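You operate a simulated robot arm through the tools that you are given. There is no shell and no other tool. Be economical: measure what you need, move in short steps, check, and stop when the job is done.

You run a simulated two-armed robot. Do the job below in one go: nothing can be reset, and whatever is moved stays where it is left.

JOB
Wipe up the spill on the side of the bed by the boxes with the green cloth and put it back.

It is judged by the outcome, as a careful person would: the job done as asked, and still so three seconds after it is handed in. It fails if anything else is knocked over, pushed out of place, dropped, spilled or broken. Flat cloth is picked up by pressing the open fingertips on it (5 to 10 N) and closing them slowly along it; thin cloth reads only 2 to 8 mm in the jaws.

ROBOT AND FRAMES
Two 7-joint arms with two-finger parallel grippers on one trunk, on a base that drives. Base frame: it is fixed to the floor where the robot stands at the start and does not move with it; the origin is under the middle of the robot, x ahead of it, y to its left, z up. Units: mm, rad, N and s.
The left shoulder is at the start at [20, 113, 997], the right one opposite. With the tool pointing down near the work surface each hand reaches from about 220 to 600 mm from the robot's upright axis, wherever it stands, measured 20 degrees to its own side. Payload 1.57 kg a hand.
The tool frame of a hand sits at the grasp point between the pads (the TCP): z along the fingers, y along the line on which they close. The tips reach 30 mm beyond it. Largest opening 80 mm; finger width 17, thickness 12; the body of the gripper, 40 by 82 mm, starts 80 mm behind the TCP.
Orientation is that of the tool frame in the base frame, as [roll, pitch, yaw] about the fixed x, y, z axes, in that order (R = Rz(yaw) Ry(pitch) Rx(roll)). With the fingers straight down and closing along the base's y, the tool's x points along the base's -x, its y along +y and its z along -z.

CONTROLS
- The arms move only by the tool send_rows. It takes "left_steps", "right_steps" or both (then of equal length, played together; a hand with none holds still); each is one flat list of numbers, 7 for each row, row after row: the shift along the base's x, y, z in units of 30 mm (1.0 is 30 mm), then the turn, a rotation vector about the base's x, y, z in units of 6 degrees (1.0 is 6 degrees), then the opening, from 0 (shut) to 1 (fully open). In form: [tx, ty, tz, ax, ay, az, hand, tx, ty, tz, ax, ay, az, hand, ...]. A call has 1 to 10 rows; each row shifts and turns the commanded pose from where the row before left it. A call with a number of a shift or a turn outside -1 to 1 is refused whole. Rows are played at 5 a second. More than 50 mm and 0.15 rad between two rows, or a gripper value outside its range, and nothing of the call is played. A pose out of reach is approached as far as the arm can. The call stops where the force on the tool passes 40 N (or 10 N more than at its start, if that is more) or the arm is blocked; 0.2 s more then pass. Each finger travels about 45 mm/s and halts on what it meets, pressing with about 42 N; the grip force reading is that of the motor and also rises with nothing between the fingers. The clock runs only during rows and for 0.2 s after the last one: add rows that do not move to give the fingers time. It gives the time, the measured TCP pose, the force on the tool (base axes), the opening and the grip force at its end, in the units of the frame above (readings bear some noise), with the torque about the TCP (base axes, N m) and any sound that the robot's microphone picked up, and new pictures: "pictures" is both (left out), scene, wrist or none (wrist: the cameras of the hands that moved).
- Cameras (640 x 400 px; columns grow to the right, rows downward): "scene" is now at [98.7, -13.2, 1121.7]; the picture's right is [-0.14, -0.99, 0.00], its down [-0.57, 0.08, -0.82] and it looks along [0.81, -0.12, -0.58] (base axes); focal length 250 px, centre (320, 200). "left" rides on the left gripper at [72, 7, -122] in its tool frame; the picture's right is [-0.09, 1.00, 0.00], its down [-0.84, -0.08, -0.54] and it looks along [-0.54, -0.05, 0.84] (tool axes); focal length 238 px, centre (320, 200). "right" rides on the right gripper at [72, -7, -122] in its tool frame; the picture's right is [0.09, 1.00, 0.00], its down [-0.84, 0.08, -0.54] and it looks along [-0.54, 0.05, 0.84] (tool axes); focal length 238 px, centre (320, 200). There is no depth. A picture from a camera that has moved, and an enlarged one, comes with that camera's place and axes in the base frame and with its lens.
- slide_trunk(by): slides the trunk up (or, below 0, down) by that many mm; the arms and the scene camera ride with it, the base frame stays. It gives what a move gives, with no picture.
- base_move(legs): drives the robot by 1 to 6 legs, each [ahead, left, turn to the left] in mm, mm and rad, along the robot's own axes; the way and the turn of a leg run together, so that a leg with both is an arc; at most 1500 mm and 3.142 rad a leg. The arms and the cameras ride along, it lands a little off, and it stops where it bumps. It gives what a move gives, and a new picture of the scene camera.
- aim_head(pan, tilt): turns the head with the scene camera to pan (to the left, within 1.396 rad either way) and tilt (down, from -0.506 to 1.204), counted from straight ahead of the robot. It gives what a move gives, and a new picture of the scene camera.
- zoom(camera, box): a new picture of the part [left, top, right, bottom] of that camera's present view, enlarged. No time passes.
- job_done(): hands the job in; it is judged then, once.

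Go step by step. Nothing tells you exact positions but the pictures and the camera data: compare them with the known pose of the tool, close in by small moves and look again before you grip or let go. The budget is 120 turns and 260 pictures, counting those below and the enlarged ones. Unless the task says otherwise, let go and move clear before handing in, and close with one line.

The tools are called after ">>>" as a command line: name --argument value ..., lists and objects as JSON in quotes. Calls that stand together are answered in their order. send_rows: Moves the arms, as the interface text tells. Its arguments: {"type":"object","properties":{"left_steps":{"type":"array"},"right_steps":{"type":"array"},"pictures":{"type":"string","enum":["both","scene","wrist","none"]}},"required":[]} The other tools are called the same way: slide_trunk (by) slides the trunk up or down; base_move (legs) drives the base; aim_head (pan, tilt) turns the head that bears the scene camera; zoom (camera, box) takes an enlarged picture of a part of a camera's view; job_done () hands the job in.

At the start:

```text
clock: 0.0
left_position: [385.0, 116.6, 940.0]
left_orientation: [-3.14, 0.0, -3.14]
left_force: [0.7, 0.0, 0.3]
left_moment: [0.0, 0.02, 0.0]
left_width: 80.0
left_grip_force: 0.1
right_position: [291.7, -170.7, 880.3]
right_orientation: [3.141, 0.0, -3.14]
right_force: [0.2, -0.4, -0.4]
right_moment: [0.02, 0.05, -0.01]
right_width: 79.9
right_grip_force: 0.0
trunk travel left (down, up): [-50.0, 520.0]
robot x, y, heading: [0.2, -1.9, -0.002]
head pan, tilt: [-0.141, 0.618]
```

scene: 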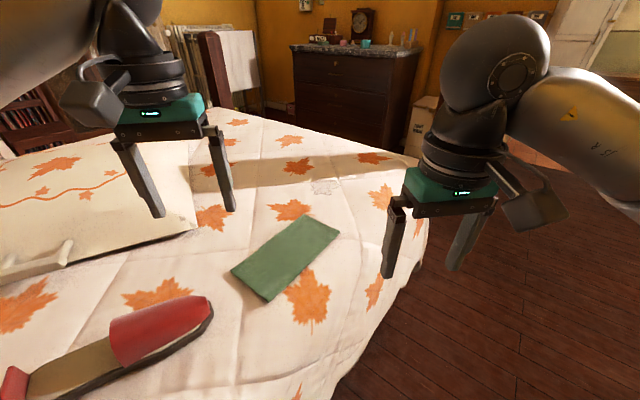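
right: 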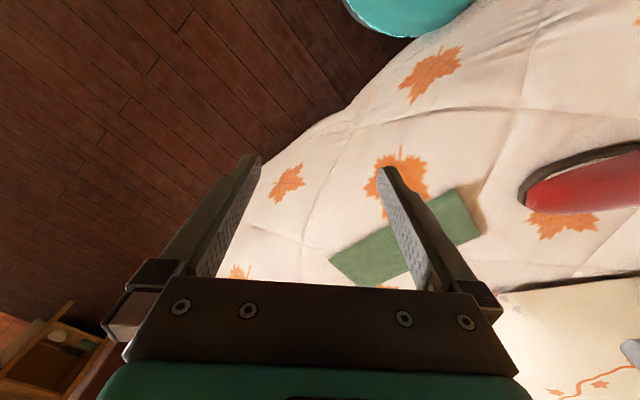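
left: 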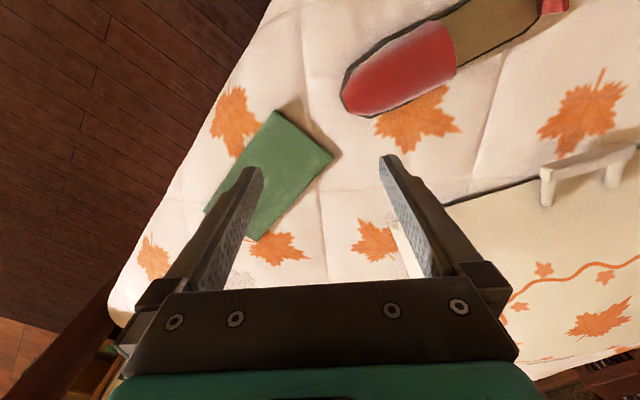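

I see a bed with a green cloth, a slipper, a tray or pillow, and a faint mark near (325,185). I'll look closer and look around for the boxes and any spills.

>>> zoom --camera "scene" --box '[220, 120, 440, 260]'

>>> aim_head --pan 0.6 --tilt 0.6

>>> aim_head --pan -0.7 --tilt 0.5

```text
2.86 times, centred on (330, 190) of scene
camera zoom: at [98.7, -13.2, 1121.7], right [-0.14, -0.99, 0.0], down [-0.57, 0.08, -0.82], along [0.81, -0.12, -0.58], focal length 713 px, centre (291, 229)
```

zoom: 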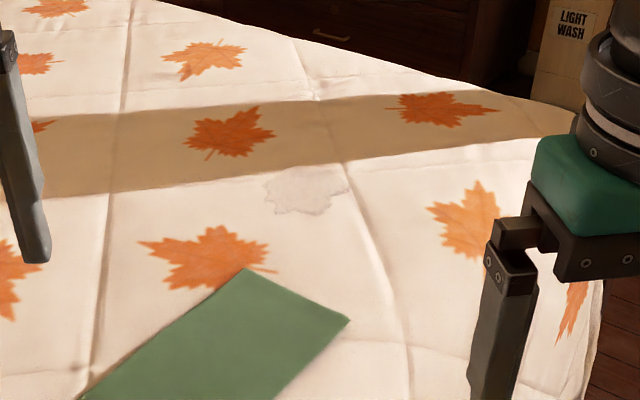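

```text
clock: 1.1
left_position: [383.4, 115.6, 938.9]
left_orientation: [3.141, 0.0, -3.141]
left_force: [-0.1, -0.6, 0.6]
left_moment: [-0.01, 0.0, -0.02]
left_width: 80.0
left_grip_force: 0.1
right_position: [292.1, -172.9, 881.0]
right_orientation: [-3.141, 0.001, -3.142]
right_force: [-0.1, 0.9, -0.1]
right_moment: [-0.01, 0.01, -0.01]
right_width: 80.0
right_grip_force: 0.0
trunk travel left (down, up): [-50.0, 520.0]
robot x, y, heading: [1.1, -1.0, -0.002]
head pan, tilt: [0.6, 0.6]
camera scene: at [84.7, 49.1, 1123.2], right [0.56, -0.83, 0.0], down [-0.47, -0.32, -0.83], along [0.68, 0.47, -0.56], focal length 250 px, centre (320, 200)
```

scene: 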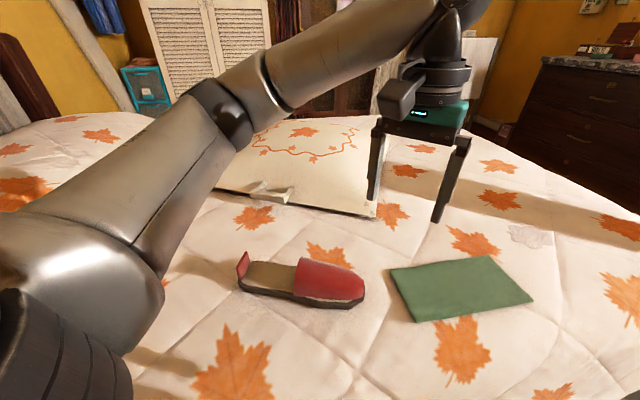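

```text
clock: 2.6
left_position: [383.9, 115.3, 940.2]
left_orientation: [3.14, -0.001, 3.141]
left_force: [0.2, -0.7, 1.0]
left_moment: [0.02, -0.05, 0.02]
left_width: 80.1
left_grip_force: 0.0
right_position: [291.4, -173.0, 881.6]
right_orientation: [3.141, -0.002, -3.141]
right_force: [-0.7, -0.1, -0.3]
right_moment: [0.02, -0.03, -0.02]
right_width: 79.7
right_grip_force: 0.1
trunk travel left (down, up): [-50.0, 520.0]
robot x, y, heading: [-0.1, 0.6, -0.001]
head pan, tilt: [-0.7, 0.499]
camera scene: at [81.3, -59.4, 1132.3], right [-0.64, -0.77, 0.0], down [-0.37, 0.31, -0.88], along [0.67, -0.57, -0.48], focal length 250 px, centre (320, 200)
```

scene: 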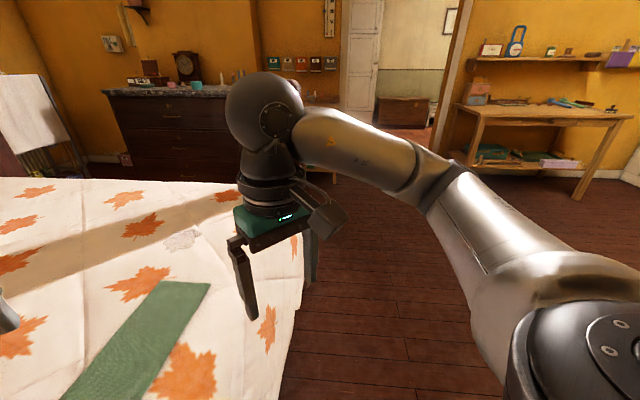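

The grey puddle is about (800,-130), which is out of reach from here. A "LIGHT WASH" box stands behind the right gripper. Before committing I'll check for other spills and boxes.

>>> aim_head --pan 1.3 --tilt 0.6

>>> aim_head --pan -1.2 --tilt 0.9

>>> aim_head --pan 0.1 --tilt 1.0

```text
clock: 4.5
left_position: [384.5, 115.2, 940.4]
left_orientation: [-3.141, -0.001, 3.141]
left_force: [-0.2, 0.0, 0.2]
left_moment: [-0.01, 0.01, -0.01]
left_width: 80.0
left_grip_force: 0.1
right_position: [292.5, -172.4, 881.6]
right_orientation: [3.141, -0.001, -3.141]
right_force: [0.5, 0.1, -0.3]
right_moment: [0.03, -0.01, -0.01]
right_width: 79.8
right_grip_force: 0.1
trunk travel left (down, up): [-50.0, 520.0]
robot x, y, heading: [0.5, -0.5, -0.001]
head pan, tilt: [1.3, 0.6]
camera scene: at [35.4, 84.4, 1123.2], right [0.96, -0.27, 0.0], down [-0.15, -0.54, -0.83], along [0.22, 0.8, -0.56], focal length 250 px, centre (320, 200)
```

scene: 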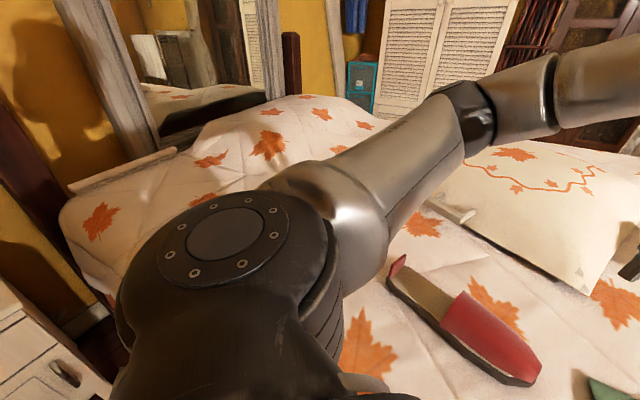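

```text
clock: 6.8
left_position: [384.1, 116.0, 940.2]
left_orientation: [3.141, -0.001, -3.141]
left_force: [0.4, 0.0, 0.6]
left_moment: [0.02, -0.01, 0.0]
left_width: 80.0
left_grip_force: 0.0
right_position: [293.4, -172.5, 880.6]
right_orientation: [-3.14, 0.001, 3.141]
right_force: [0.4, 0.2, -0.9]
right_moment: [0.0, -0.01, -0.02]
right_width: 79.9
right_grip_force: 0.1
trunk travel left (down, up): [-50.0, 520.0]
robot x, y, heading: [-2.0, 0.5, -0.002]
head pan, tilt: [-1.201, 0.901]
camera scene: at [39.0, -71.2, 1098.4], right [-0.93, -0.36, 0.0], down [-0.28, 0.73, -0.62], along [0.22, -0.58, -0.78], focal length 250 px, centre (320, 200)
```

scene: 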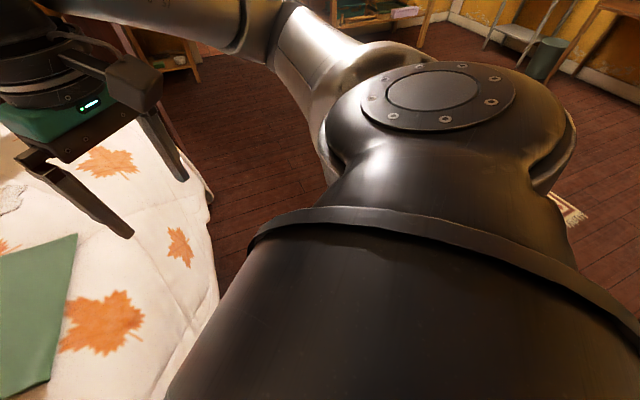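

```text
clock: 8.2
left_position: [383.7, 115.9, 939.9]
left_orientation: [-3.14, 0.0, -3.141]
left_force: [-0.5, 0.2, -1.3]
left_moment: [-0.01, -0.02, -0.01]
left_width: 80.0
left_grip_force: 0.1
right_position: [292.2, -172.5, 880.4]
right_orientation: [-3.14, 0.0, -3.141]
right_force: [-0.1, 0.3, -0.4]
right_moment: [0.0, 0.0, -0.01]
right_width: 79.9
right_grip_force: 0.0
trunk travel left (down, up): [-50.0, 520.0]
robot x, y, heading: [0.6, -1.4, -0.0]
head pan, tilt: [0.099, 1.0]
camera scene: at [81.0, 6.1, 1091.2], right [0.1, -1.0, 0.0], down [-0.84, -0.08, -0.54], along [0.54, 0.05, -0.84], focal length 250 px, centre (320, 200)
```

scene: 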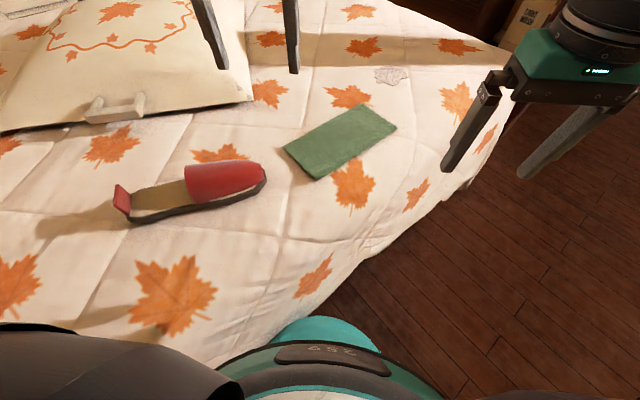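

There may be a second spot at the top left, beyond the white tray. I'll look at it and at the boxes.

>>> aim_head --pan 0.6 --tilt 0.4

>>> zoom --camera "scene" --box '[0, 60, 320, 300]'

>>> aim_head --pan -0.2 --tilt 0.35

>>> zoom --camera "scene" --box '[200, 60, 520, 260]'

```text
clock: 9.2
left_position: [384.5, 116.4, 940.5]
left_orientation: [3.141, 0.001, 3.141]
left_force: [-0.2, 1.1, -0.3]
left_moment: [-0.02, -0.02, 0.0]
left_width: 80.1
left_grip_force: 0.1
right_position: [291.0, -172.6, 882.4]
right_orientation: [-3.141, 0.0, 3.141]
right_force: [-0.2, 0.3, 0.2]
right_moment: [0.02, -0.01, -0.04]
right_width: 79.8
right_grip_force: 0.0
trunk travel left (down, up): [-50.0, 520.0]
robot x, y, heading: [-3.7, 0.1, -0.003]
head pan, tilt: [0.6, 0.4]
camera scene: at [88.2, 51.5, 1141.4], right [0.56, -0.83, 0.0], down [-0.32, -0.22, -0.92], along [0.76, 0.52, -0.39], focal length 250 px, centre (320, 200)
```

scene: 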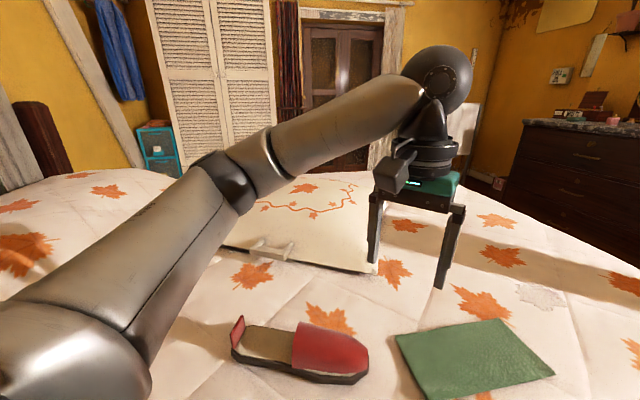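

```text
1.67 times, centred on (160, 180) of scene
camera zoom: at [88.2, 51.5, 1141.4], right [0.56, -0.83, 0.0], down [-0.32, -0.22, -0.92], along [0.76, 0.52, -0.39], focal length 416 px, centre (587, 233)
```

zoom: 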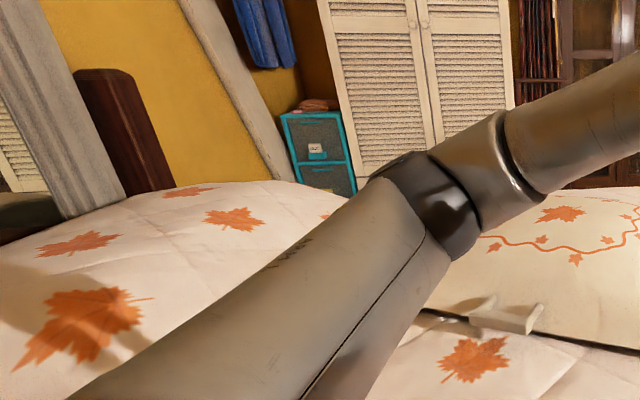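

```text
clock: 10.4
left_position: [384.1, 114.3, 940.8]
left_orientation: [3.141, 0.002, 3.141]
left_force: [-0.7, -0.2, 0.7]
left_moment: [0.02, 0.02, 0.02]
left_width: 80.1
left_grip_force: 0.0
right_position: [291.3, -173.0, 880.4]
right_orientation: [3.141, 0.001, -3.141]
right_force: [0.1, 0.5, -0.1]
right_moment: [-0.01, -0.02, -0.01]
right_width: 79.6
right_grip_force: 0.0
trunk travel left (down, up): [-50.0, 520.0]
robot x, y, heading: [0.7, 0.2, -0.001]
head pan, tilt: [-0.201, 0.351]
camera scene: at [103.0, -19.3, 1146.0], right [-0.2, -0.98, 0.0], down [-0.34, 0.07, -0.94], along [0.92, -0.19, -0.34], focal length 250 px, centre (320, 200)
```

scene: 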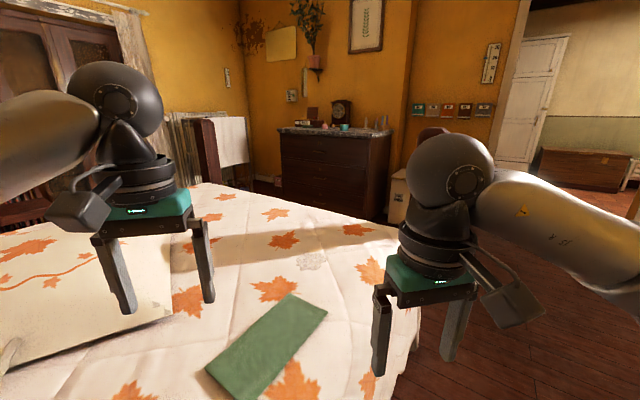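

```text
2.00 times, centred on (360, 160) of scene
camera zoom: at [103.0, -19.3, 1146.0], right [-0.2, -0.98, 0.0], down [-0.34, 0.07, -0.94], along [0.92, -0.19, -0.34], focal length 499 px, centre (240, 280)
```

zoom: 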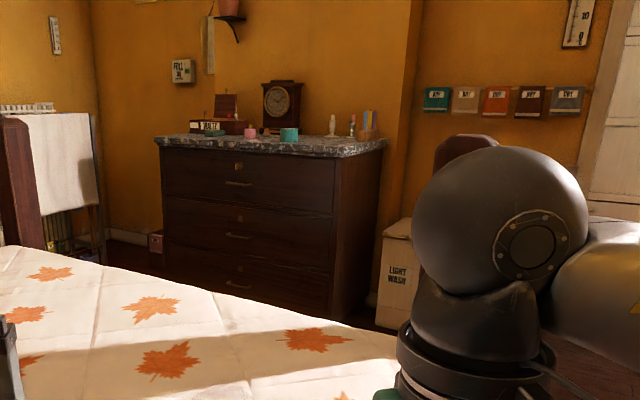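

The first spill is clear, but the left arm hides the far side behind the tray. I'll raise the trunk for a wider view of the bed and the boxes.

>>> slide_trunk --by 400

>>> aim_head --pan 0.3 --tilt 0.75

>>> aim_head --pan -0.4 --tilt 0.75

```text
clock: 14.2
left_position: [384.3, 115.6, 1340.3]
left_orientation: [3.142, 0.001, 3.141]
left_force: [-0.7, -0.1, 0.0]
left_moment: [0.02, 0.02, 0.01]
left_width: 80.0
left_grip_force: 0.0
right_position: [293.3, -172.6, 1281.0]
right_orientation: [3.141, 0.0, -3.141]
right_force: [0.3, -0.1, -0.4]
right_moment: [-0.01, 0.0, 0.01]
right_width: 79.8
right_grip_force: 0.0
trunk travel left (down, up): [-450.0, 120.0]
robot x, y, heading: [2.1, 1.8, -0.004]
head pan, tilt: [-0.201, 0.351]
```

```text
clock: 15.1
left_position: [384.8, 115.5, 1340.0]
left_orientation: [-3.141, 0.001, -3.141]
left_force: [0.7, 0.1, -0.3]
left_moment: [0.01, 0.01, 0.0]
left_width: 80.2
left_grip_force: 0.0
right_position: [291.7, -172.5, 1281.3]
right_orientation: [-3.141, 0.0, -3.141]
right_force: [0.6, 0.2, 0.3]
right_moment: [-0.01, 0.0, -0.02]
right_width: 80.1
right_grip_force: 0.1
trunk travel left (down, up): [-450.0, 120.0]
robot x, y, heading: [-0.6, 1.1, -0.003]
head pan, tilt: [0.3, 0.75]
camera scene: at [90.9, 23.6, 1510.4], right [0.29, -0.96, 0.0], down [-0.65, -0.2, -0.73], along [0.7, 0.22, -0.68], focal length 250 px, centre (320, 200)
```

scene: 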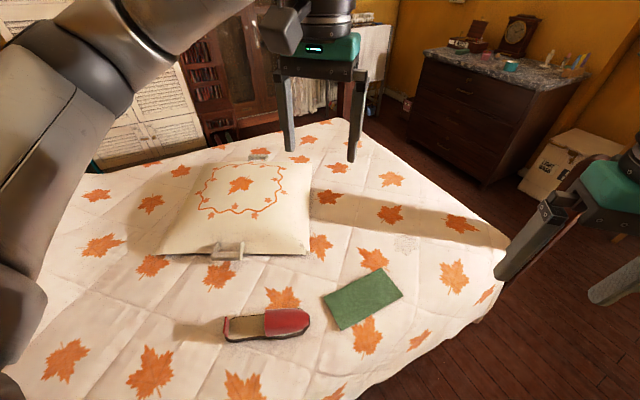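

```text
clock: 16.2
left_position: [384.6, 115.2, 1340.8]
left_orientation: [3.141, -0.001, -3.142]
left_force: [-0.7, 0.3, 0.6]
left_moment: [0.01, 0.0, 0.0]
left_width: 79.6
left_grip_force: 0.0
right_position: [292.0, -172.9, 1281.2]
right_orientation: [-3.141, 0.0, -3.14]
right_force: [-0.4, 0.2, -0.2]
right_moment: [0.02, -0.02, 0.0]
right_width: 80.2
right_grip_force: 0.1
trunk travel left (down, up): [-450.0, 120.0]
robot x, y, heading: [-1.3, 0.7, 0.001]
head pan, tilt: [-0.4, 0.75]
camera scene: at [88.1, -32.9, 1510.3], right [-0.39, -0.92, 0.0], down [-0.63, 0.26, -0.73], along [0.67, -0.28, -0.68], focal length 250 px, centre (320, 200)
```

scene: 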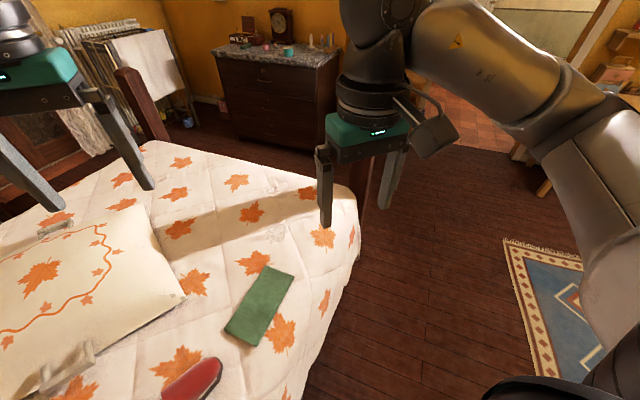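

From up here I can see the tray's second handle, and there may be another faint spot at (272,185). I'll zoom in.

>>> zoom --camera "scene" --box '[180, 130, 380, 260]'

>>> zoom --camera "scene" --box '[0, 90, 260, 260]'

```text
3.08 times, centred on (280, 195) of scene
camera zoom: at [88.1, -32.9, 1510.3], right [-0.39, -0.92, 0.0], down [-0.63, 0.26, -0.73], along [0.67, -0.28, -0.68], focal length 768 px, centre (443, 215)
```

zoom: 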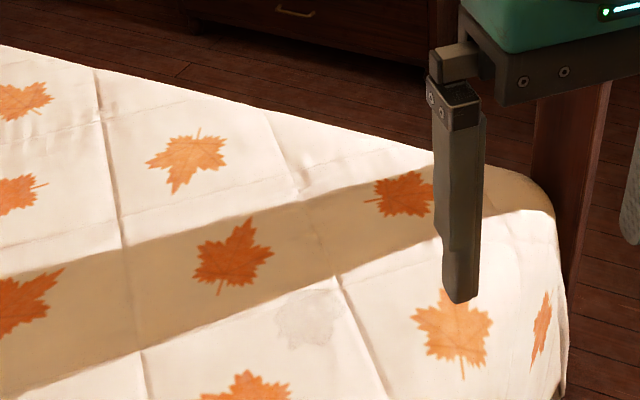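

```text
2.35 times, centred on (130, 175) of scene
camera zoom: at [88.1, -32.9, 1510.3], right [-0.39, -0.92, 0.0], down [-0.63, 0.26, -0.73], along [0.67, -0.28, -0.68], focal length 587 px, centre (767, 259)
```

zoom: 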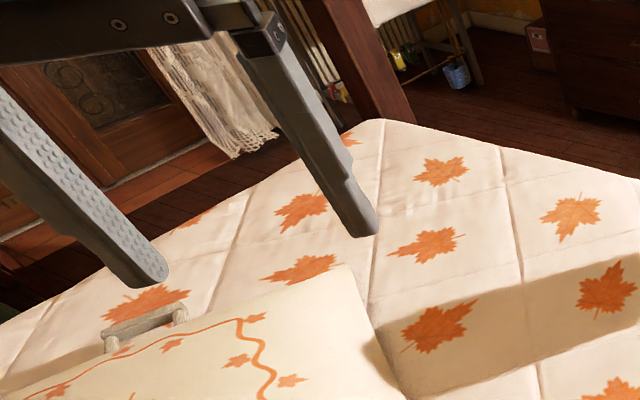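

Only one spill shows, at about (790,-120), on the foot-end side near the LIGHT WASH box. The bed's near edge runs at about 45° to me, so I'll turn left to face it and slide along it to the right. That should put both the cloth and the spill in reach of the right hand.

>>> base_move --legs '[[-40, 0, 0], [0, 0, 0.77], [0, -390, 0]]'

>>> aim_head --pan -0.2 --tilt 0.9

```text
clock: 21.1
left_position: [422.4, 71.1, 1339.6]
left_orientation: [3.14, 0.001, -2.381]
left_force: [-1.0, 0.3, 0.0]
left_moment: [0.04, 0.02, -0.01]
left_width: 80.2
left_grip_force: 0.0
right_position: [555.7, -201.6, 1281.9]
right_orientation: [-3.14, 0.002, -2.38]
right_force: [0.3, -0.9, 0.1]
right_moment: [0.02, 0.0, -0.03]
right_width: 80.2
right_grip_force: 0.0
trunk travel left (down, up): [-450.0, 120.0]
robot x, y, heading: [225.7, -277.3, 0.763]
head pan, tilt: [-0.4, 0.75]
camera scene: at [311.2, -242.8, 1510.3], right [0.35, -0.94, 0.0], down [-0.64, -0.24, -0.73], along [0.68, 0.26, -0.68], focal length 250 px, centre (320, 200)
```

scene: 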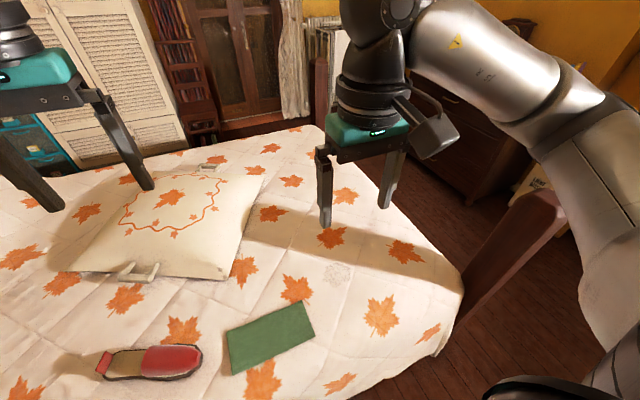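

```text
clock: 21.8
left_position: [422.8, 70.8, 1338.7]
left_orientation: [-3.141, 0.0, -2.379]
left_force: [0.3, 0.4, 0.0]
left_moment: [-0.05, 0.05, 0.0]
left_width: 80.0
left_grip_force: 0.1
right_position: [554.3, -201.8, 1281.2]
right_orientation: [-3.141, -0.001, -2.381]
right_force: [0.0, -1.2, -0.1]
right_moment: [-0.01, 0.01, 0.03]
right_width: 80.1
right_grip_force: 0.1
trunk travel left (down, up): [-450.0, 120.0]
robot x, y, heading: [224.5, -279.0, 0.759]
head pan, tilt: [-0.201, 0.901]
camera scene: at [297.1, -231.5, 1498.5], right [0.53, -0.85, 0.0], down [-0.66, -0.42, -0.62], along [0.53, 0.33, -0.78], focal length 250 px, centre (320, 200)
```

scene: 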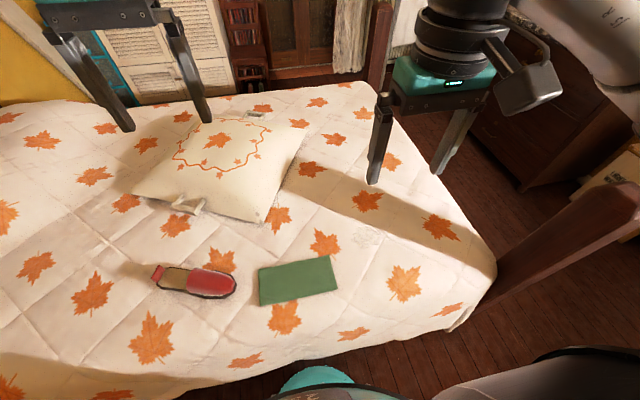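

I'm now facing the bed, and only one spill is in view, at about (800,-134). The cloth centre is about (528,4), with its long axis along the bed edge. A tall foot post stands to my right, so I'll shift right by only 80 mm and then lower the trunk.

>>> base_move --legs '[[0, -80, 0]]'

>>> aim_head --pan -1.0 --tilt 0.6

```text
clock: 22.9
left_position: [476.5, 13.5, 1339.6]
left_orientation: [3.141, 0.0, -2.381]
left_force: [-0.2, 0.0, 0.3]
left_moment: [0.06, 0.03, 0.01]
left_width: 79.9
left_grip_force: 0.0
right_position: [608.5, -258.8, 1281.4]
right_orientation: [3.141, -0.001, -2.381]
right_force: [0.7, -0.3, -0.1]
right_moment: [0.03, 0.0, 0.03]
right_width: 79.9
right_grip_force: 0.1
trunk travel left (down, up): [-450.0, 120.0]
robot x, y, heading: [279.1, -331.3, 0.761]
head pan, tilt: [-0.201, 0.901]
camera scene: at [351.5, -288.6, 1498.4], right [0.53, -0.85, 0.0], down [-0.66, -0.42, -0.62], along [0.53, 0.33, -0.78], focal length 250 px, centre (320, 200)
```

scene: 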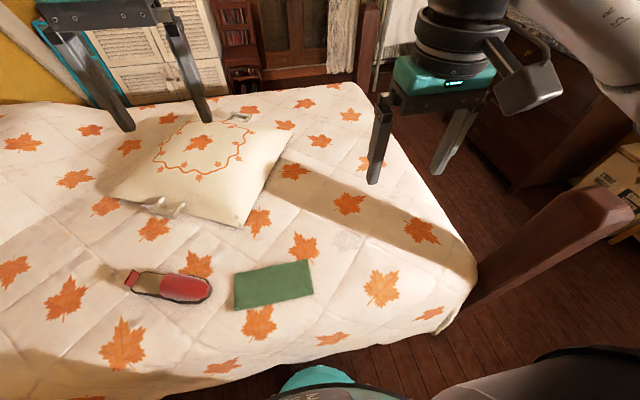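

```text
clock: 24.0
left_position: [476.3, 14.7, 1339.6]
left_orientation: [-3.141, 0.0, -2.378]
left_force: [0.1, -0.3, 0.1]
left_moment: [-0.01, -0.02, 0.03]
left_width: 80.1
left_grip_force: 0.0
right_position: [607.4, -258.0, 1281.6]
right_orientation: [-3.142, 0.001, -2.38]
right_force: [-0.4, -0.5, -0.4]
right_moment: [0.01, 0.0, 0.01]
right_width: 79.9
right_grip_force: 0.1
trunk travel left (down, up): [-450.0, 120.0]
robot x, y, heading: [276.7, -334.9, 0.762]
head pan, tilt: [-1.0, 0.6]
camera scene: at [372.7, -348.7, 1523.2], right [-0.24, -0.97, 0.0], down [-0.55, 0.13, -0.82], along [0.8, -0.19, -0.57], focal length 250 px, centre (320, 200)
```

scene: 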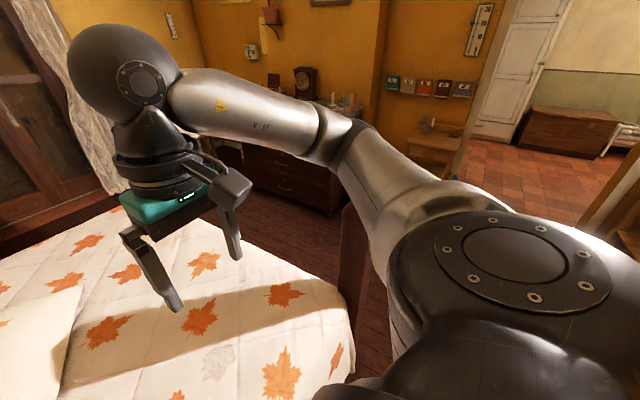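

The right elbow would come down close to the tall foot post from here. I'll drive 140 mm left first, which also puts the cloth squarely in front of the right hand, and then lower the trunk.

>>> base_move --legs '[[0, 140, 0]]'

>>> slide_trunk --by -340

>>> aim_head --pan -0.1 --tilt 0.9

>>> send_rows --right_steps '[0, 0, 0, 0, 0, 0, 1]' --pictures "wrist"

```text
clock: 25.4
left_position: [379.1, 115.6, 1340.5]
left_orientation: [3.141, -0.001, -2.378]
left_force: [0.4, 0.6, -0.3]
left_moment: [-0.03, -0.04, 0.0]
left_width: 80.2
left_grip_force: 0.0
right_position: [510.8, -155.1, 1280.9]
right_orientation: [-3.139, 0.0, -2.378]
right_force: [0.5, -0.3, -0.2]
right_moment: [0.0, -0.05, -0.01]
right_width: 79.9
right_grip_force: 0.0
trunk travel left (down, up): [-450.0, 120.0]
robot x, y, heading: [179.4, -233.6, 0.766]
head pan, tilt: [-1.0, 0.6]
camera scene: at [275.5, -246.8, 1523.3], right [-0.24, -0.97, 0.0], down [-0.55, 0.13, -0.83], along [0.8, -0.19, -0.56], focal length 250 px, centre (320, 200)
```

scene: 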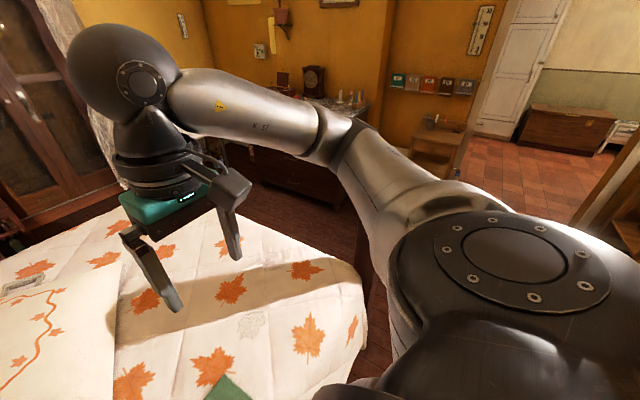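

```text
clock: 28.7
left_position: [379.5, 115.5, 999.9]
left_orientation: [3.14, 0.001, -2.378]
left_force: [-0.7, 0.3, -0.3]
left_moment: [0.02, -0.05, 0.03]
left_width: 80.3
left_grip_force: 0.0
right_position: [512.3, -157.1, 942.2]
right_orientation: [-3.14, -0.002, -2.38]
right_force: [-0.2, 0.2, 0.3]
right_moment: [0.01, -0.02, 0.0]
right_width: 80.0
right_grip_force: 0.1
trunk travel left (down, up): [-110.0, 460.0]
robot x, y, heading: [181.8, -233.3, 0.763]
head pan, tilt: [-1.0, 0.6]
```

```text
clock: 29.9
left_position: [378.7, 115.2, 999.9]
left_orientation: [-3.141, 0.001, -2.379]
left_force: [-1.9, -1.3, 0.1]
left_moment: [-0.04, 0.02, 0.0]
left_width: 79.9
left_grip_force: 0.1
right_position: [511.6, -156.0, 942.2]
right_orientation: [-3.141, 0.0, -2.38]
right_force: [-0.6, -0.4, -0.5]
right_moment: [-0.02, -0.02, 0.02]
right_width: 80.1
right_grip_force: 0.1
trunk travel left (down, up): [-110.0, 460.0]
robot x, y, heading: [178.4, -235.1, 0.761]
head pan, tilt: [-0.099, 0.901]
camera scene: at [250.0, -180.4, 1158.4], right [0.61, -0.79, 0.0], down [-0.62, -0.48, -0.62], along [0.49, 0.38, -0.78], focal length 250 px, centre (320, 200)
```

scene: 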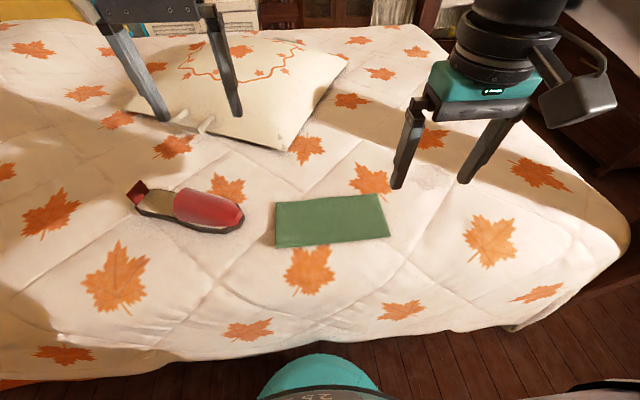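

```text
clock: 30.3
left_position: [379.2, 115.8, 1000.3]
left_orientation: [3.141, -0.001, -2.378]
left_force: [0.4, -1.0, 0.8]
left_moment: [-0.01, 0.01, 0.05]
left_width: 79.9
left_grip_force: 0.1
right_position: [511.2, -157.0, 940.1]
right_orientation: [-3.141, 0.0, -2.38]
right_force: [-0.9, 0.6, 0.1]
right_moment: [-0.02, -0.02, -0.01]
right_width: 80.0
right_grip_force: 0.0
trunk travel left (down, up): [-110.0, 460.0]
robot x, y, heading: [180.9, -235.4, 0.762]
head pan, tilt: [-0.099, 0.901]
camera right: at [465.2, -211.3, 1064.1], right [-0.75, 0.66, 0.0], down [0.55, 0.63, 0.54], along [0.36, 0.41, -0.84], focal length 238 px, centre (320, 200)
```

right: 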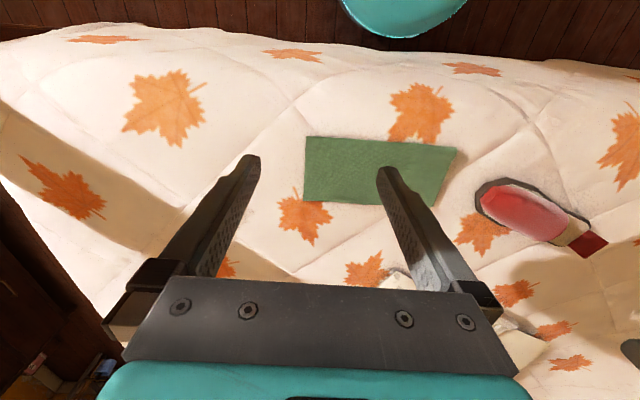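

The cloth fits at about (572,-42) for a pinch point 60 mm in from its spill-side end, and the bed surface is at z ≈ 670. I'll bring the right hand above it.

>>> send_rows --right_steps '[0.508, 0.958, -1, 0, 0, 0, 0.8, 0.508, 0.958, -1, 0, 0, 0, 0.8, 0.508, 0.958, -1, 0, 0, 0, 0.8, 0.508, 0.958, -1, 0, 0, 0, 0.8, 0, 0, -1, 0, 0, 0, 0.8, 0, 0, -1, 0, 0, 0, 0.8, 0, 0, 0, 0, 0, 0, 0.8]'

```text
clock: 31.9
left_position: [378.8, 116.9, 1000.1]
left_orientation: [3.14, 0.0, -2.379]
left_force: [-0.1, 0.0, 0.6]
left_moment: [0.0, 0.01, 0.0]
left_width: 79.9
left_grip_force: 0.1
right_position: [571.9, -41.3, 760.9]
right_orientation: [3.141, -0.001, -2.38]
right_force: [0.0, -1.0, -0.4]
right_moment: [0.02, 0.0, 0.01]
right_width: 64.0
right_grip_force: 0.1
trunk travel left (down, up): [-110.0, 460.0]
robot x, y, heading: [180.3, -234.0, 0.761]
head pan, tilt: [-0.099, 0.901]
camera scene: at [250.0, -180.3, 1158.4], right [0.62, -0.79, 0.0], down [-0.62, -0.48, -0.62], along [0.49, 0.38, -0.78], focal length 250 px, centre (320, 200)
camera right: at [526.6, -96.4, 883.4], right [-0.75, 0.66, 0.0], down [0.55, 0.63, 0.54], along [0.36, 0.41, -0.84], focal length 238 px, centre (320, 200)
```

scene: 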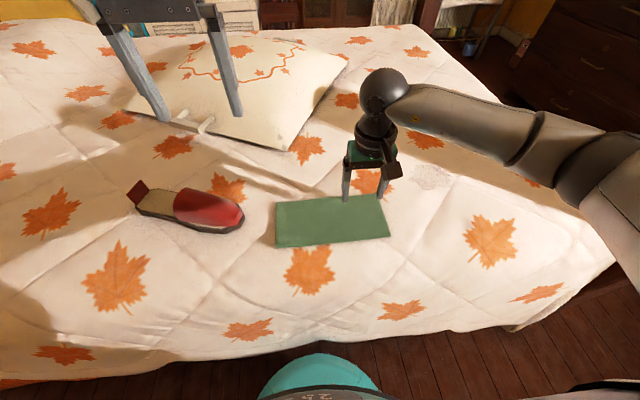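
right: 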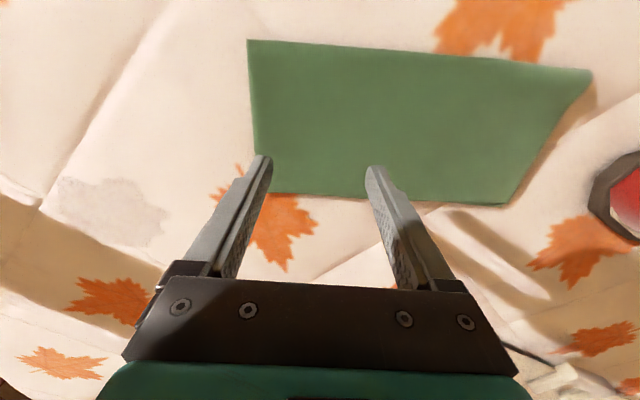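

The pinch point is above the end section of the cloth as planned. I'll go down gently until I feel contact.

>>> send_rows --right_steps '[0, 0, -1, 0, 0, 0, 0.8, 0, 0, -0.6, 0, 0, 0, 0.8, 0, 0, 0, 0, 0, 0, 0.8]' --pictures "wrist"

>>> send_rows --right_steps '[0, 0, -0.17, 0, 0, 0, 0.8, 0, 0, 0, 0, 0, 0, 0.8]' --pictures "none"

>>> send_rows --right_steps '[0, 0, -0.17, 0, 0, 0, 0.8, 0, 0, 0, 0, 0, 0, 0.8]' --pictures "none"

```text
clock: 32.7
left_position: [379.6, 116.4, 1000.4]
left_orientation: [3.14, -0.002, -2.379]
left_force: [-0.7, -0.6, -0.5]
left_moment: [-0.01, 0.01, 0.01]
left_width: 79.9
left_grip_force: 0.0
right_position: [572.9, -40.2, 713.2]
right_orientation: [3.141, 0.001, -2.379]
right_force: [-0.2, -0.1, 0.1]
right_moment: [-0.02, -0.01, 0.01]
right_width: 64.2
right_grip_force: 0.1
trunk travel left (down, up): [-110.0, 460.0]
robot x, y, heading: [182.1, -231.3, 0.765]
head pan, tilt: [-0.099, 0.901]
camera right: at [526.4, -95.9, 836.0], right [-0.75, 0.66, 0.0], down [0.55, 0.63, 0.54], along [0.36, 0.41, -0.84], focal length 238 px, centre (320, 200)
```

right: 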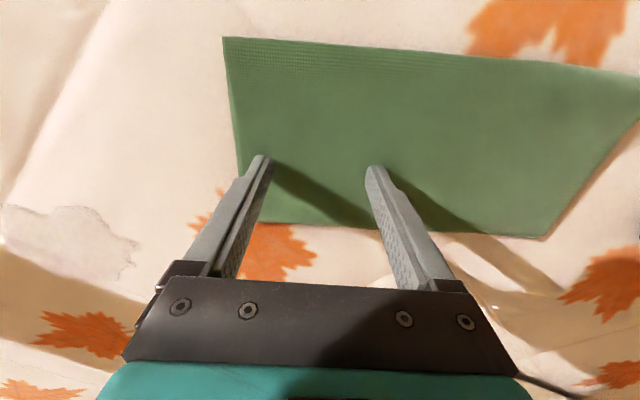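

```text
clock: 33.3
left_position: [378.3, 114.6, 1002.2]
left_orientation: [3.141, 0.002, -2.379]
left_force: [0.3, 0.9, 0.3]
left_moment: [-0.03, -0.01, -0.03]
left_width: 80.2
left_grip_force: 0.0
right_position: [572.3, -40.7, 712.8]
right_orientation: [-3.141, 0.004, -2.381]
right_force: [-4.8, -7.0, 27.5]
right_moment: [-0.68, -0.28, -0.16]
right_width: 64.0
right_grip_force: 0.1
trunk travel left (down, up): [-110.0, 460.0]
robot x, y, heading: [183.0, -233.8, 0.764]
head pan, tilt: [-0.099, 0.901]
```

```text
clock: 33.6
left_position: [378.9, 115.3, 999.5]
left_orientation: [3.142, 0.001, -2.379]
left_force: [-0.7, 0.6, -0.7]
left_moment: [0.01, -0.04, -0.02]
left_width: 79.8
left_grip_force: 0.1
right_position: [573.6, -40.9, 712.4]
right_orientation: [3.141, 0.004, -2.381]
right_force: [-5.7, -4.3, 14.2]
right_moment: [-0.47, -0.15, -0.16]
right_width: 64.2
right_grip_force: 0.1
trunk travel left (down, up): [-110.0, 460.0]
robot x, y, heading: [179.5, -231.4, 0.765]
head pan, tilt: [-0.099, 0.901]
stopped in row 1 (right hand): the force on the tool passed its limit at 46 N (the readings are from after the stop); the commanded pose is now the measured one
```

Contact came at TCP z ≈ 712, so the surface is at about 682. I'll ease off to around 7 N and then close slowly.

>>> send_rows --right_steps '[0, 0, 0.0, 0, 0, 0, 0.8, 0, 0, 0, 0, 0, 0, 0.8]' --pictures "wrist"

```text
clock: 34.2
left_position: [379.7, 114.4, 1001.0]
left_orientation: [3.142, 0.002, -2.379]
left_force: [-0.2, 0.2, 0.6]
left_moment: [0.0, -0.01, 0.01]
left_width: 80.0
left_grip_force: 0.0
right_position: [574.4, -40.1, 711.4]
right_orientation: [3.141, 0.008, -2.38]
right_force: [-5.2, -4.8, 22.0]
right_moment: [-0.67, -0.25, -0.18]
right_width: 63.8
right_grip_force: 0.0
trunk travel left (down, up): [-110.0, 460.0]
robot x, y, heading: [182.7, -237.6, 0.761]
head pan, tilt: [-0.099, 0.901]
camera right: at [526.6, -95.7, 833.9], right [-0.75, 0.66, 0.0], down [0.55, 0.63, 0.55], along [0.36, 0.41, -0.84], focal length 238 px, centre (320, 200)
```

right: 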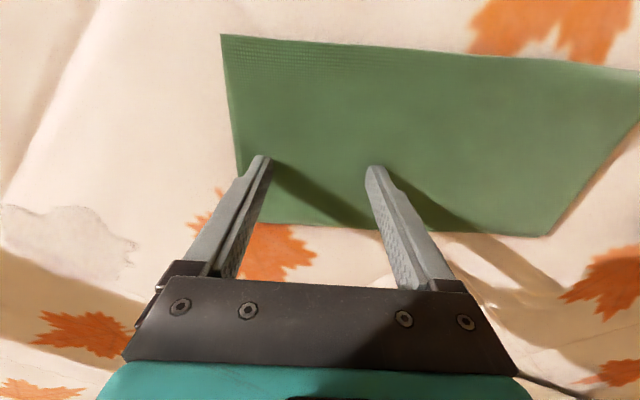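

>>> send_rows --right_steps '[0, 0, 0.09, 0, 0, 0, 0.8, 0, 0, 0, 0, 0, 0, 0.8]' --pictures "none"

```text
clock: 34.8
left_position: [378.4, 115.4, 1000.5]
left_orientation: [-3.142, 0.001, -2.379]
left_force: [-0.3, 0.1, -0.1]
left_moment: [-0.02, -0.01, 0.04]
left_width: 79.9
left_grip_force: 0.0
right_position: [573.8, -40.4, 712.4]
right_orientation: [3.14, 0.001, -2.379]
right_force: [-2.1, -2.7, 8.8]
right_moment: [-0.22, -0.08, -0.09]
right_width: 63.9
right_grip_force: 0.1
trunk travel left (down, up): [-110.0, 460.0]
robot x, y, heading: [185.1, -235.8, 0.764]
head pan, tilt: [-0.099, 0.901]
```

>>> send_rows --right_steps '[0, 0, 0, 0, 0, 0, 0.75, 0, 0, 0, 0, 0, 0, 0.7, 0, 0, 0, 0, 0, 0, 0.65, 0, 0, 0, 0, 0, 0, 0.6, 0, 0, 0, 0, 0, 0, 0.55, 0, 0, 0, 0, 0, 0, 0.5, 0, 0, 0, 0, 0, 0, 0.45, 0, 0, 0, 0, 0, 0, 0.4, 0, 0, 0, 0, 0, 0, 0.35, 0, 0, 0, 0, 0, 0, 0.3]' --pictures "wrist"

```text
clock: 37.0
left_position: [379.4, 115.8, 1000.5]
left_orientation: [-3.14, 0.001, -2.377]
left_force: [-0.2, 0.0, -0.1]
left_moment: [0.0, 0.03, 0.0]
left_width: 79.8
left_grip_force: 0.1
right_position: [574.5, -39.7, 713.2]
right_orientation: [3.14, 0.003, -2.38]
right_force: [-0.4, 0.3, 1.4]
right_moment: [-0.01, -0.01, -0.01]
right_width: 24.6
right_grip_force: 0.0
trunk travel left (down, up): [-110.0, 460.0]
robot x, y, heading: [178.5, -231.5, 0.762]
head pan, tilt: [-0.099, 0.901]
camera right: at [527.4, -95.1, 834.6], right [-0.75, 0.66, 0.0], down [0.55, 0.63, 0.55], along [0.36, 0.41, -0.84], focal length 238 px, centre (320, 200)
```

right: 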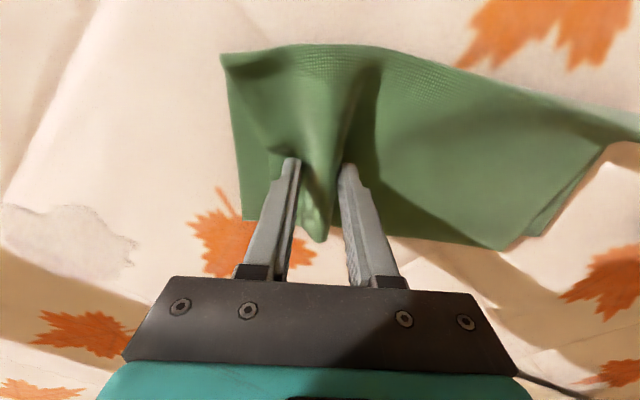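

The cloth is bunching up between the fingertips. The pressing force has fallen, so I'll press down slightly and close fully.

>>> send_rows --right_steps '[0, 0, -0.05, 0, 0, 0, 0.25, 0, 0, 0, 0, 0, 0, 0.2, 0, 0, 0, 0, 0, 0, 0.15, 0, 0, 0, 0, 0, 0, 0.1, 0, 0, 0, 0, 0, 0, 0.05, 0, 0, 0, 0, 0, 0, 0, 0, 0, 0, 0, 0, 0, 0, 0, 0, 0, 0, 0, 0, 0]' --pictures "wrist"

```text
clock: 38.8
left_position: [379.1, 116.5, 1000.7]
left_orientation: [3.142, 0.0, -2.379]
left_force: [0.3, -1.0, -0.2]
left_moment: [-0.04, -0.02, 0.01]
left_width: 79.9
left_grip_force: 0.1
right_position: [574.7, -40.0, 712.5]
right_orientation: [3.141, 0.008, -2.381]
right_force: [3.4, -1.0, 14.2]
right_moment: [-0.08, -0.12, 0.0]
right_width: 2.3
right_grip_force: 23.9
trunk travel left (down, up): [-110.0, 460.0]
robot x, y, heading: [180.8, -235.0, 0.761]
head pan, tilt: [-0.099, 0.901]
camera right: at [527.7, -95.0, 833.9], right [-0.75, 0.66, 0.0], down [0.55, 0.63, 0.55], along [0.36, 0.41, -0.84], focal length 238 px, centre (320, 200)
```

right: 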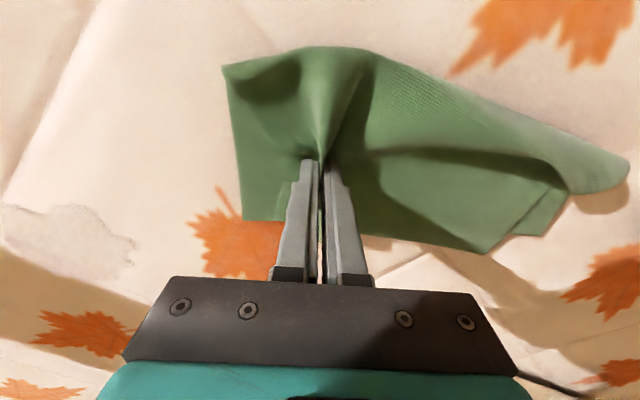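

The cloth is gripped at 2.3 mm. I'll lift it and move part of the way toward the spill, then check the grip and where the elbow and post are.

>>> send_rows --right_steps '[0, 0, 1, 0, 0, 0, 0, 0, 0, 1, 0, 0, 0, 0, 0, 0, 1, 0, 0, 0, 0, 0, 0, 1, 0, 0, 0, 0, 0, 0, 1, 0, 0, 0, 0, 1, 0, 0, 0, 0, 0, 0, 1, 0, 0, 0, 0, 0, 0, 1, 0, 0, 0, 0, 0, 0, 0, 0, 0, 0, 0, 0, 0]'

>>> aim_head --pan -0.9 --tilt 0.6

```text
clock: 40.8
left_position: [379.6, 117.0, 999.2]
left_orientation: [3.141, 0.001, -2.379]
left_force: [0.4, -0.9, -0.4]
left_moment: [0.0, 0.03, -0.01]
left_width: 80.0
left_grip_force: 0.0
right_position: [665.9, -40.1, 860.2]
right_orientation: [3.139, 0.004, -2.382]
right_force: [0.5, -1.4, 0.4]
right_moment: [0.0, 0.0, -0.02]
right_width: 2.4
right_grip_force: 23.5
trunk travel left (down, up): [-110.0, 460.0]
robot x, y, heading: [180.8, -229.8, 0.765]
head pan, tilt: [-0.099, 0.901]
camera scene: at [250.0, -180.5, 1158.4], right [0.62, -0.79, 0.0], down [-0.62, -0.48, -0.62], along [0.49, 0.38, -0.78], focal length 250 px, centre (320, 200)
camera right: at [619.2, -96.3, 983.0], right [-0.75, 0.66, 0.0], down [0.55, 0.63, 0.55], along [0.36, 0.41, -0.84], focal length 238 px, centre (320, 200)
```

scene: 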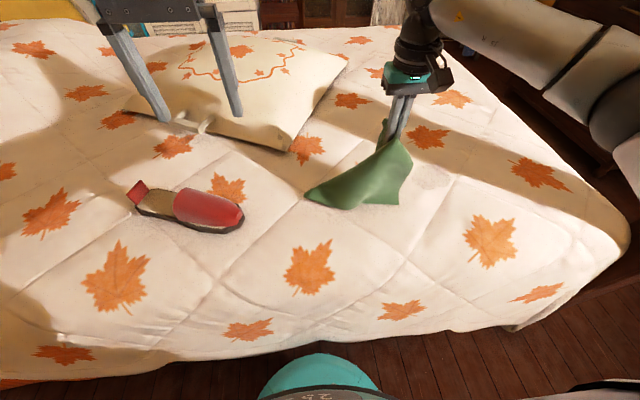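
right: 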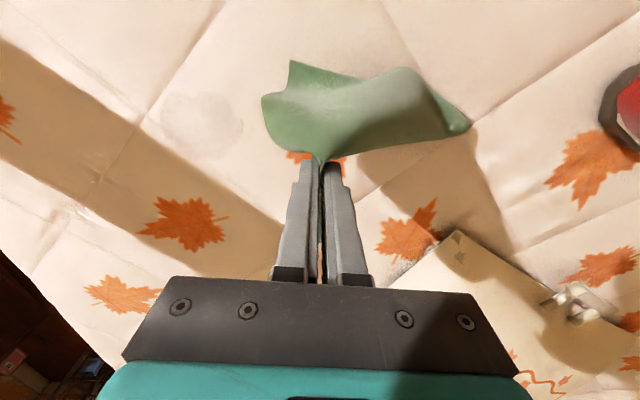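

```text
clock: 41.9
left_position: [378.7, 115.4, 1000.2]
left_orientation: [3.141, 0.001, -2.378]
left_force: [-0.1, -0.1, 0.2]
left_moment: [0.03, 0.0, 0.04]
left_width: 80.2
left_grip_force: 0.0
right_position: [664.7, -39.9, 861.1]
right_orientation: [3.139, 0.003, -2.381]
right_force: [0.8, -0.1, 0.7]
right_moment: [-0.03, -0.01, -0.02]
right_width: 2.2
right_grip_force: 24.3
trunk travel left (down, up): [-110.0, 460.0]
robot x, y, heading: [180.6, -231.7, 0.762]
head pan, tilt: [-0.901, 0.6]
camera scene: at [277.9, -239.0, 1183.2], right [-0.14, -0.99, 0.0], down [-0.56, 0.08, -0.82], along [0.82, -0.11, -0.57], focal length 250 px, centre (320, 200)
```

scene: 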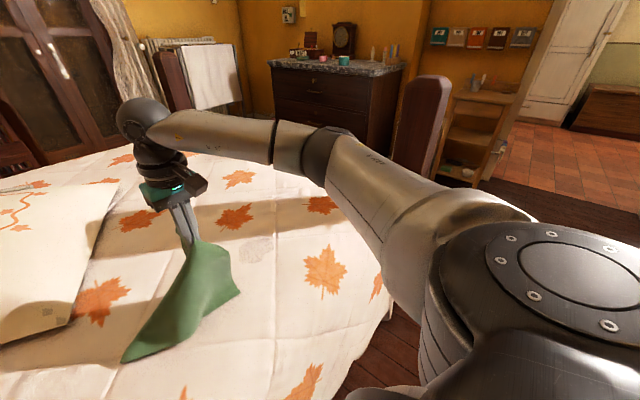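

The grip holds, and the spill comes out at (783,-133). I'll drive 100 mm right, keeping the elbow clear of the post, and check.

>>> base_move --legs '[[0, -100, 0]]'

```text
clock: 43.1
left_position: [451.7, 40.8, 1000.6]
left_orientation: [-3.141, -0.002, -2.381]
left_force: [-0.5, -0.1, 0.0]
left_moment: [0.02, -0.03, -0.02]
left_width: 80.2
left_grip_force: 0.0
right_position: [736.8, -116.0, 859.6]
right_orientation: [3.14, 0.005, -2.382]
right_force: [0.6, 0.1, -0.6]
right_moment: [0.03, 0.02, 0.03]
right_width: 2.6
right_grip_force: 24.2
trunk travel left (down, up): [-110.0, 460.0]
robot x, y, heading: [255.5, -309.4, 0.759]
head pan, tilt: [-0.901, 0.6]
camera scene: at [348.7, -313.6, 1183.2], right [-0.14, -0.99, 0.0], down [-0.56, 0.08, -0.82], along [0.82, -0.12, -0.57], focal length 250 px, centre (320, 200)
```

scene: 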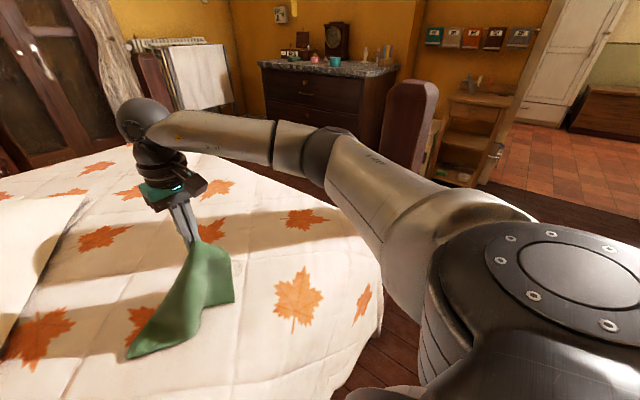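

No contact with anything. Next I'll move just to the left of the spill and bring the cloth down.

>>> send_rows --right_steps '[0, 0.55, -0.9, 0, 0, 0, 0, 0, 0.55, -0.9, 0, 0, 0, 0, 0, 0, -1, 0, 0, 0, 0, 0, 0, -1, 0, 0, 0, 0, 0, 0, -0.7, 0, 0, 0, 0, 0, 0, 0, 0, 0, 0, 0]'

>>> aim_head --pan -0.4 --tilt 0.75

```text
clock: 44.5
left_position: [451.8, 40.9, 999.8]
left_orientation: [-3.142, 0.0, -2.382]
left_force: [-0.2, 0.0, 0.3]
left_moment: [0.01, 0.01, -0.01]
left_width: 80.0
left_grip_force: 0.0
right_position: [734.2, -82.3, 725.8]
right_orientation: [3.139, 0.004, -2.384]
right_force: [0.2, 0.2, -0.4]
right_moment: [0.03, -0.02, -0.05]
right_width: 2.3
right_grip_force: 24.2
trunk travel left (down, up): [-110.0, 460.0]
robot x, y, heading: [254.9, -307.4, 0.766]
head pan, tilt: [-0.901, 0.6]
camera scene: at [348.4, -313.4, 1183.2], right [-0.14, -0.99, 0.0], down [-0.56, 0.08, -0.83], along [0.82, -0.12, -0.56], focal length 250 px, centre (320, 200)
camera right: at [688.6, -137.6, 848.4], right [-0.75, 0.66, 0.0], down [0.55, 0.63, 0.55], along [0.36, 0.41, -0.84], focal length 238 px, centre (320, 200)
```

scene: 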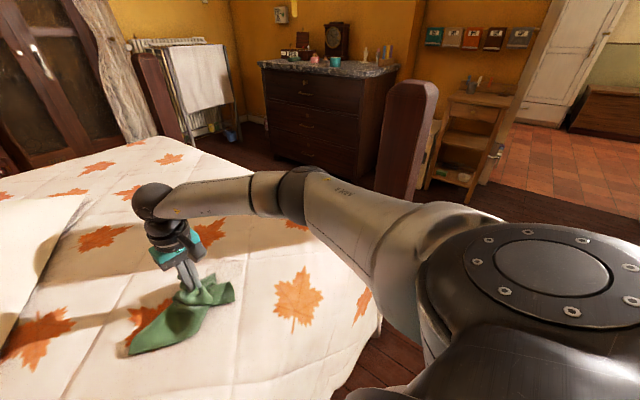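
right: 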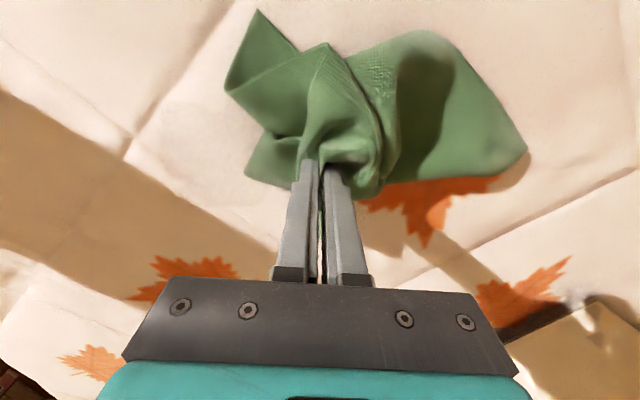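

```text
clock: 45.4
left_position: [450.9, 40.5, 999.1]
left_orientation: [-3.141, 0.0, -2.383]
left_force: [-0.1, -1.0, -0.2]
left_moment: [0.02, 0.01, 0.02]
left_width: 80.1
left_grip_force: 0.0
right_position: [735.2, -81.6, 726.0]
right_orientation: [3.139, 0.004, -2.383]
right_force: [-0.4, 0.3, 0.5]
right_moment: [-0.05, 0.02, 0.0]
right_width: 2.1
right_grip_force: 23.6
trunk travel left (down, up): [-110.0, 460.0]
robot x, y, heading: [252.5, -304.2, 0.758]
head pan, tilt: [-0.4, 0.75]
camera scene: at [338.5, -271.8, 1170.4], right [0.35, -0.94, 0.0], down [-0.64, -0.24, -0.73], along [0.68, 0.26, -0.68], focal length 250 px, centre (320, 200)
```

scene: 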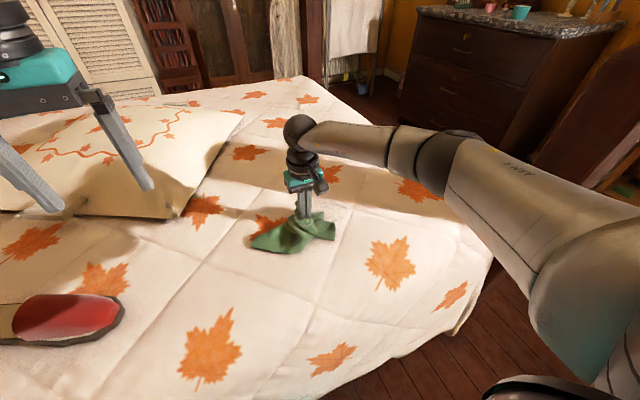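

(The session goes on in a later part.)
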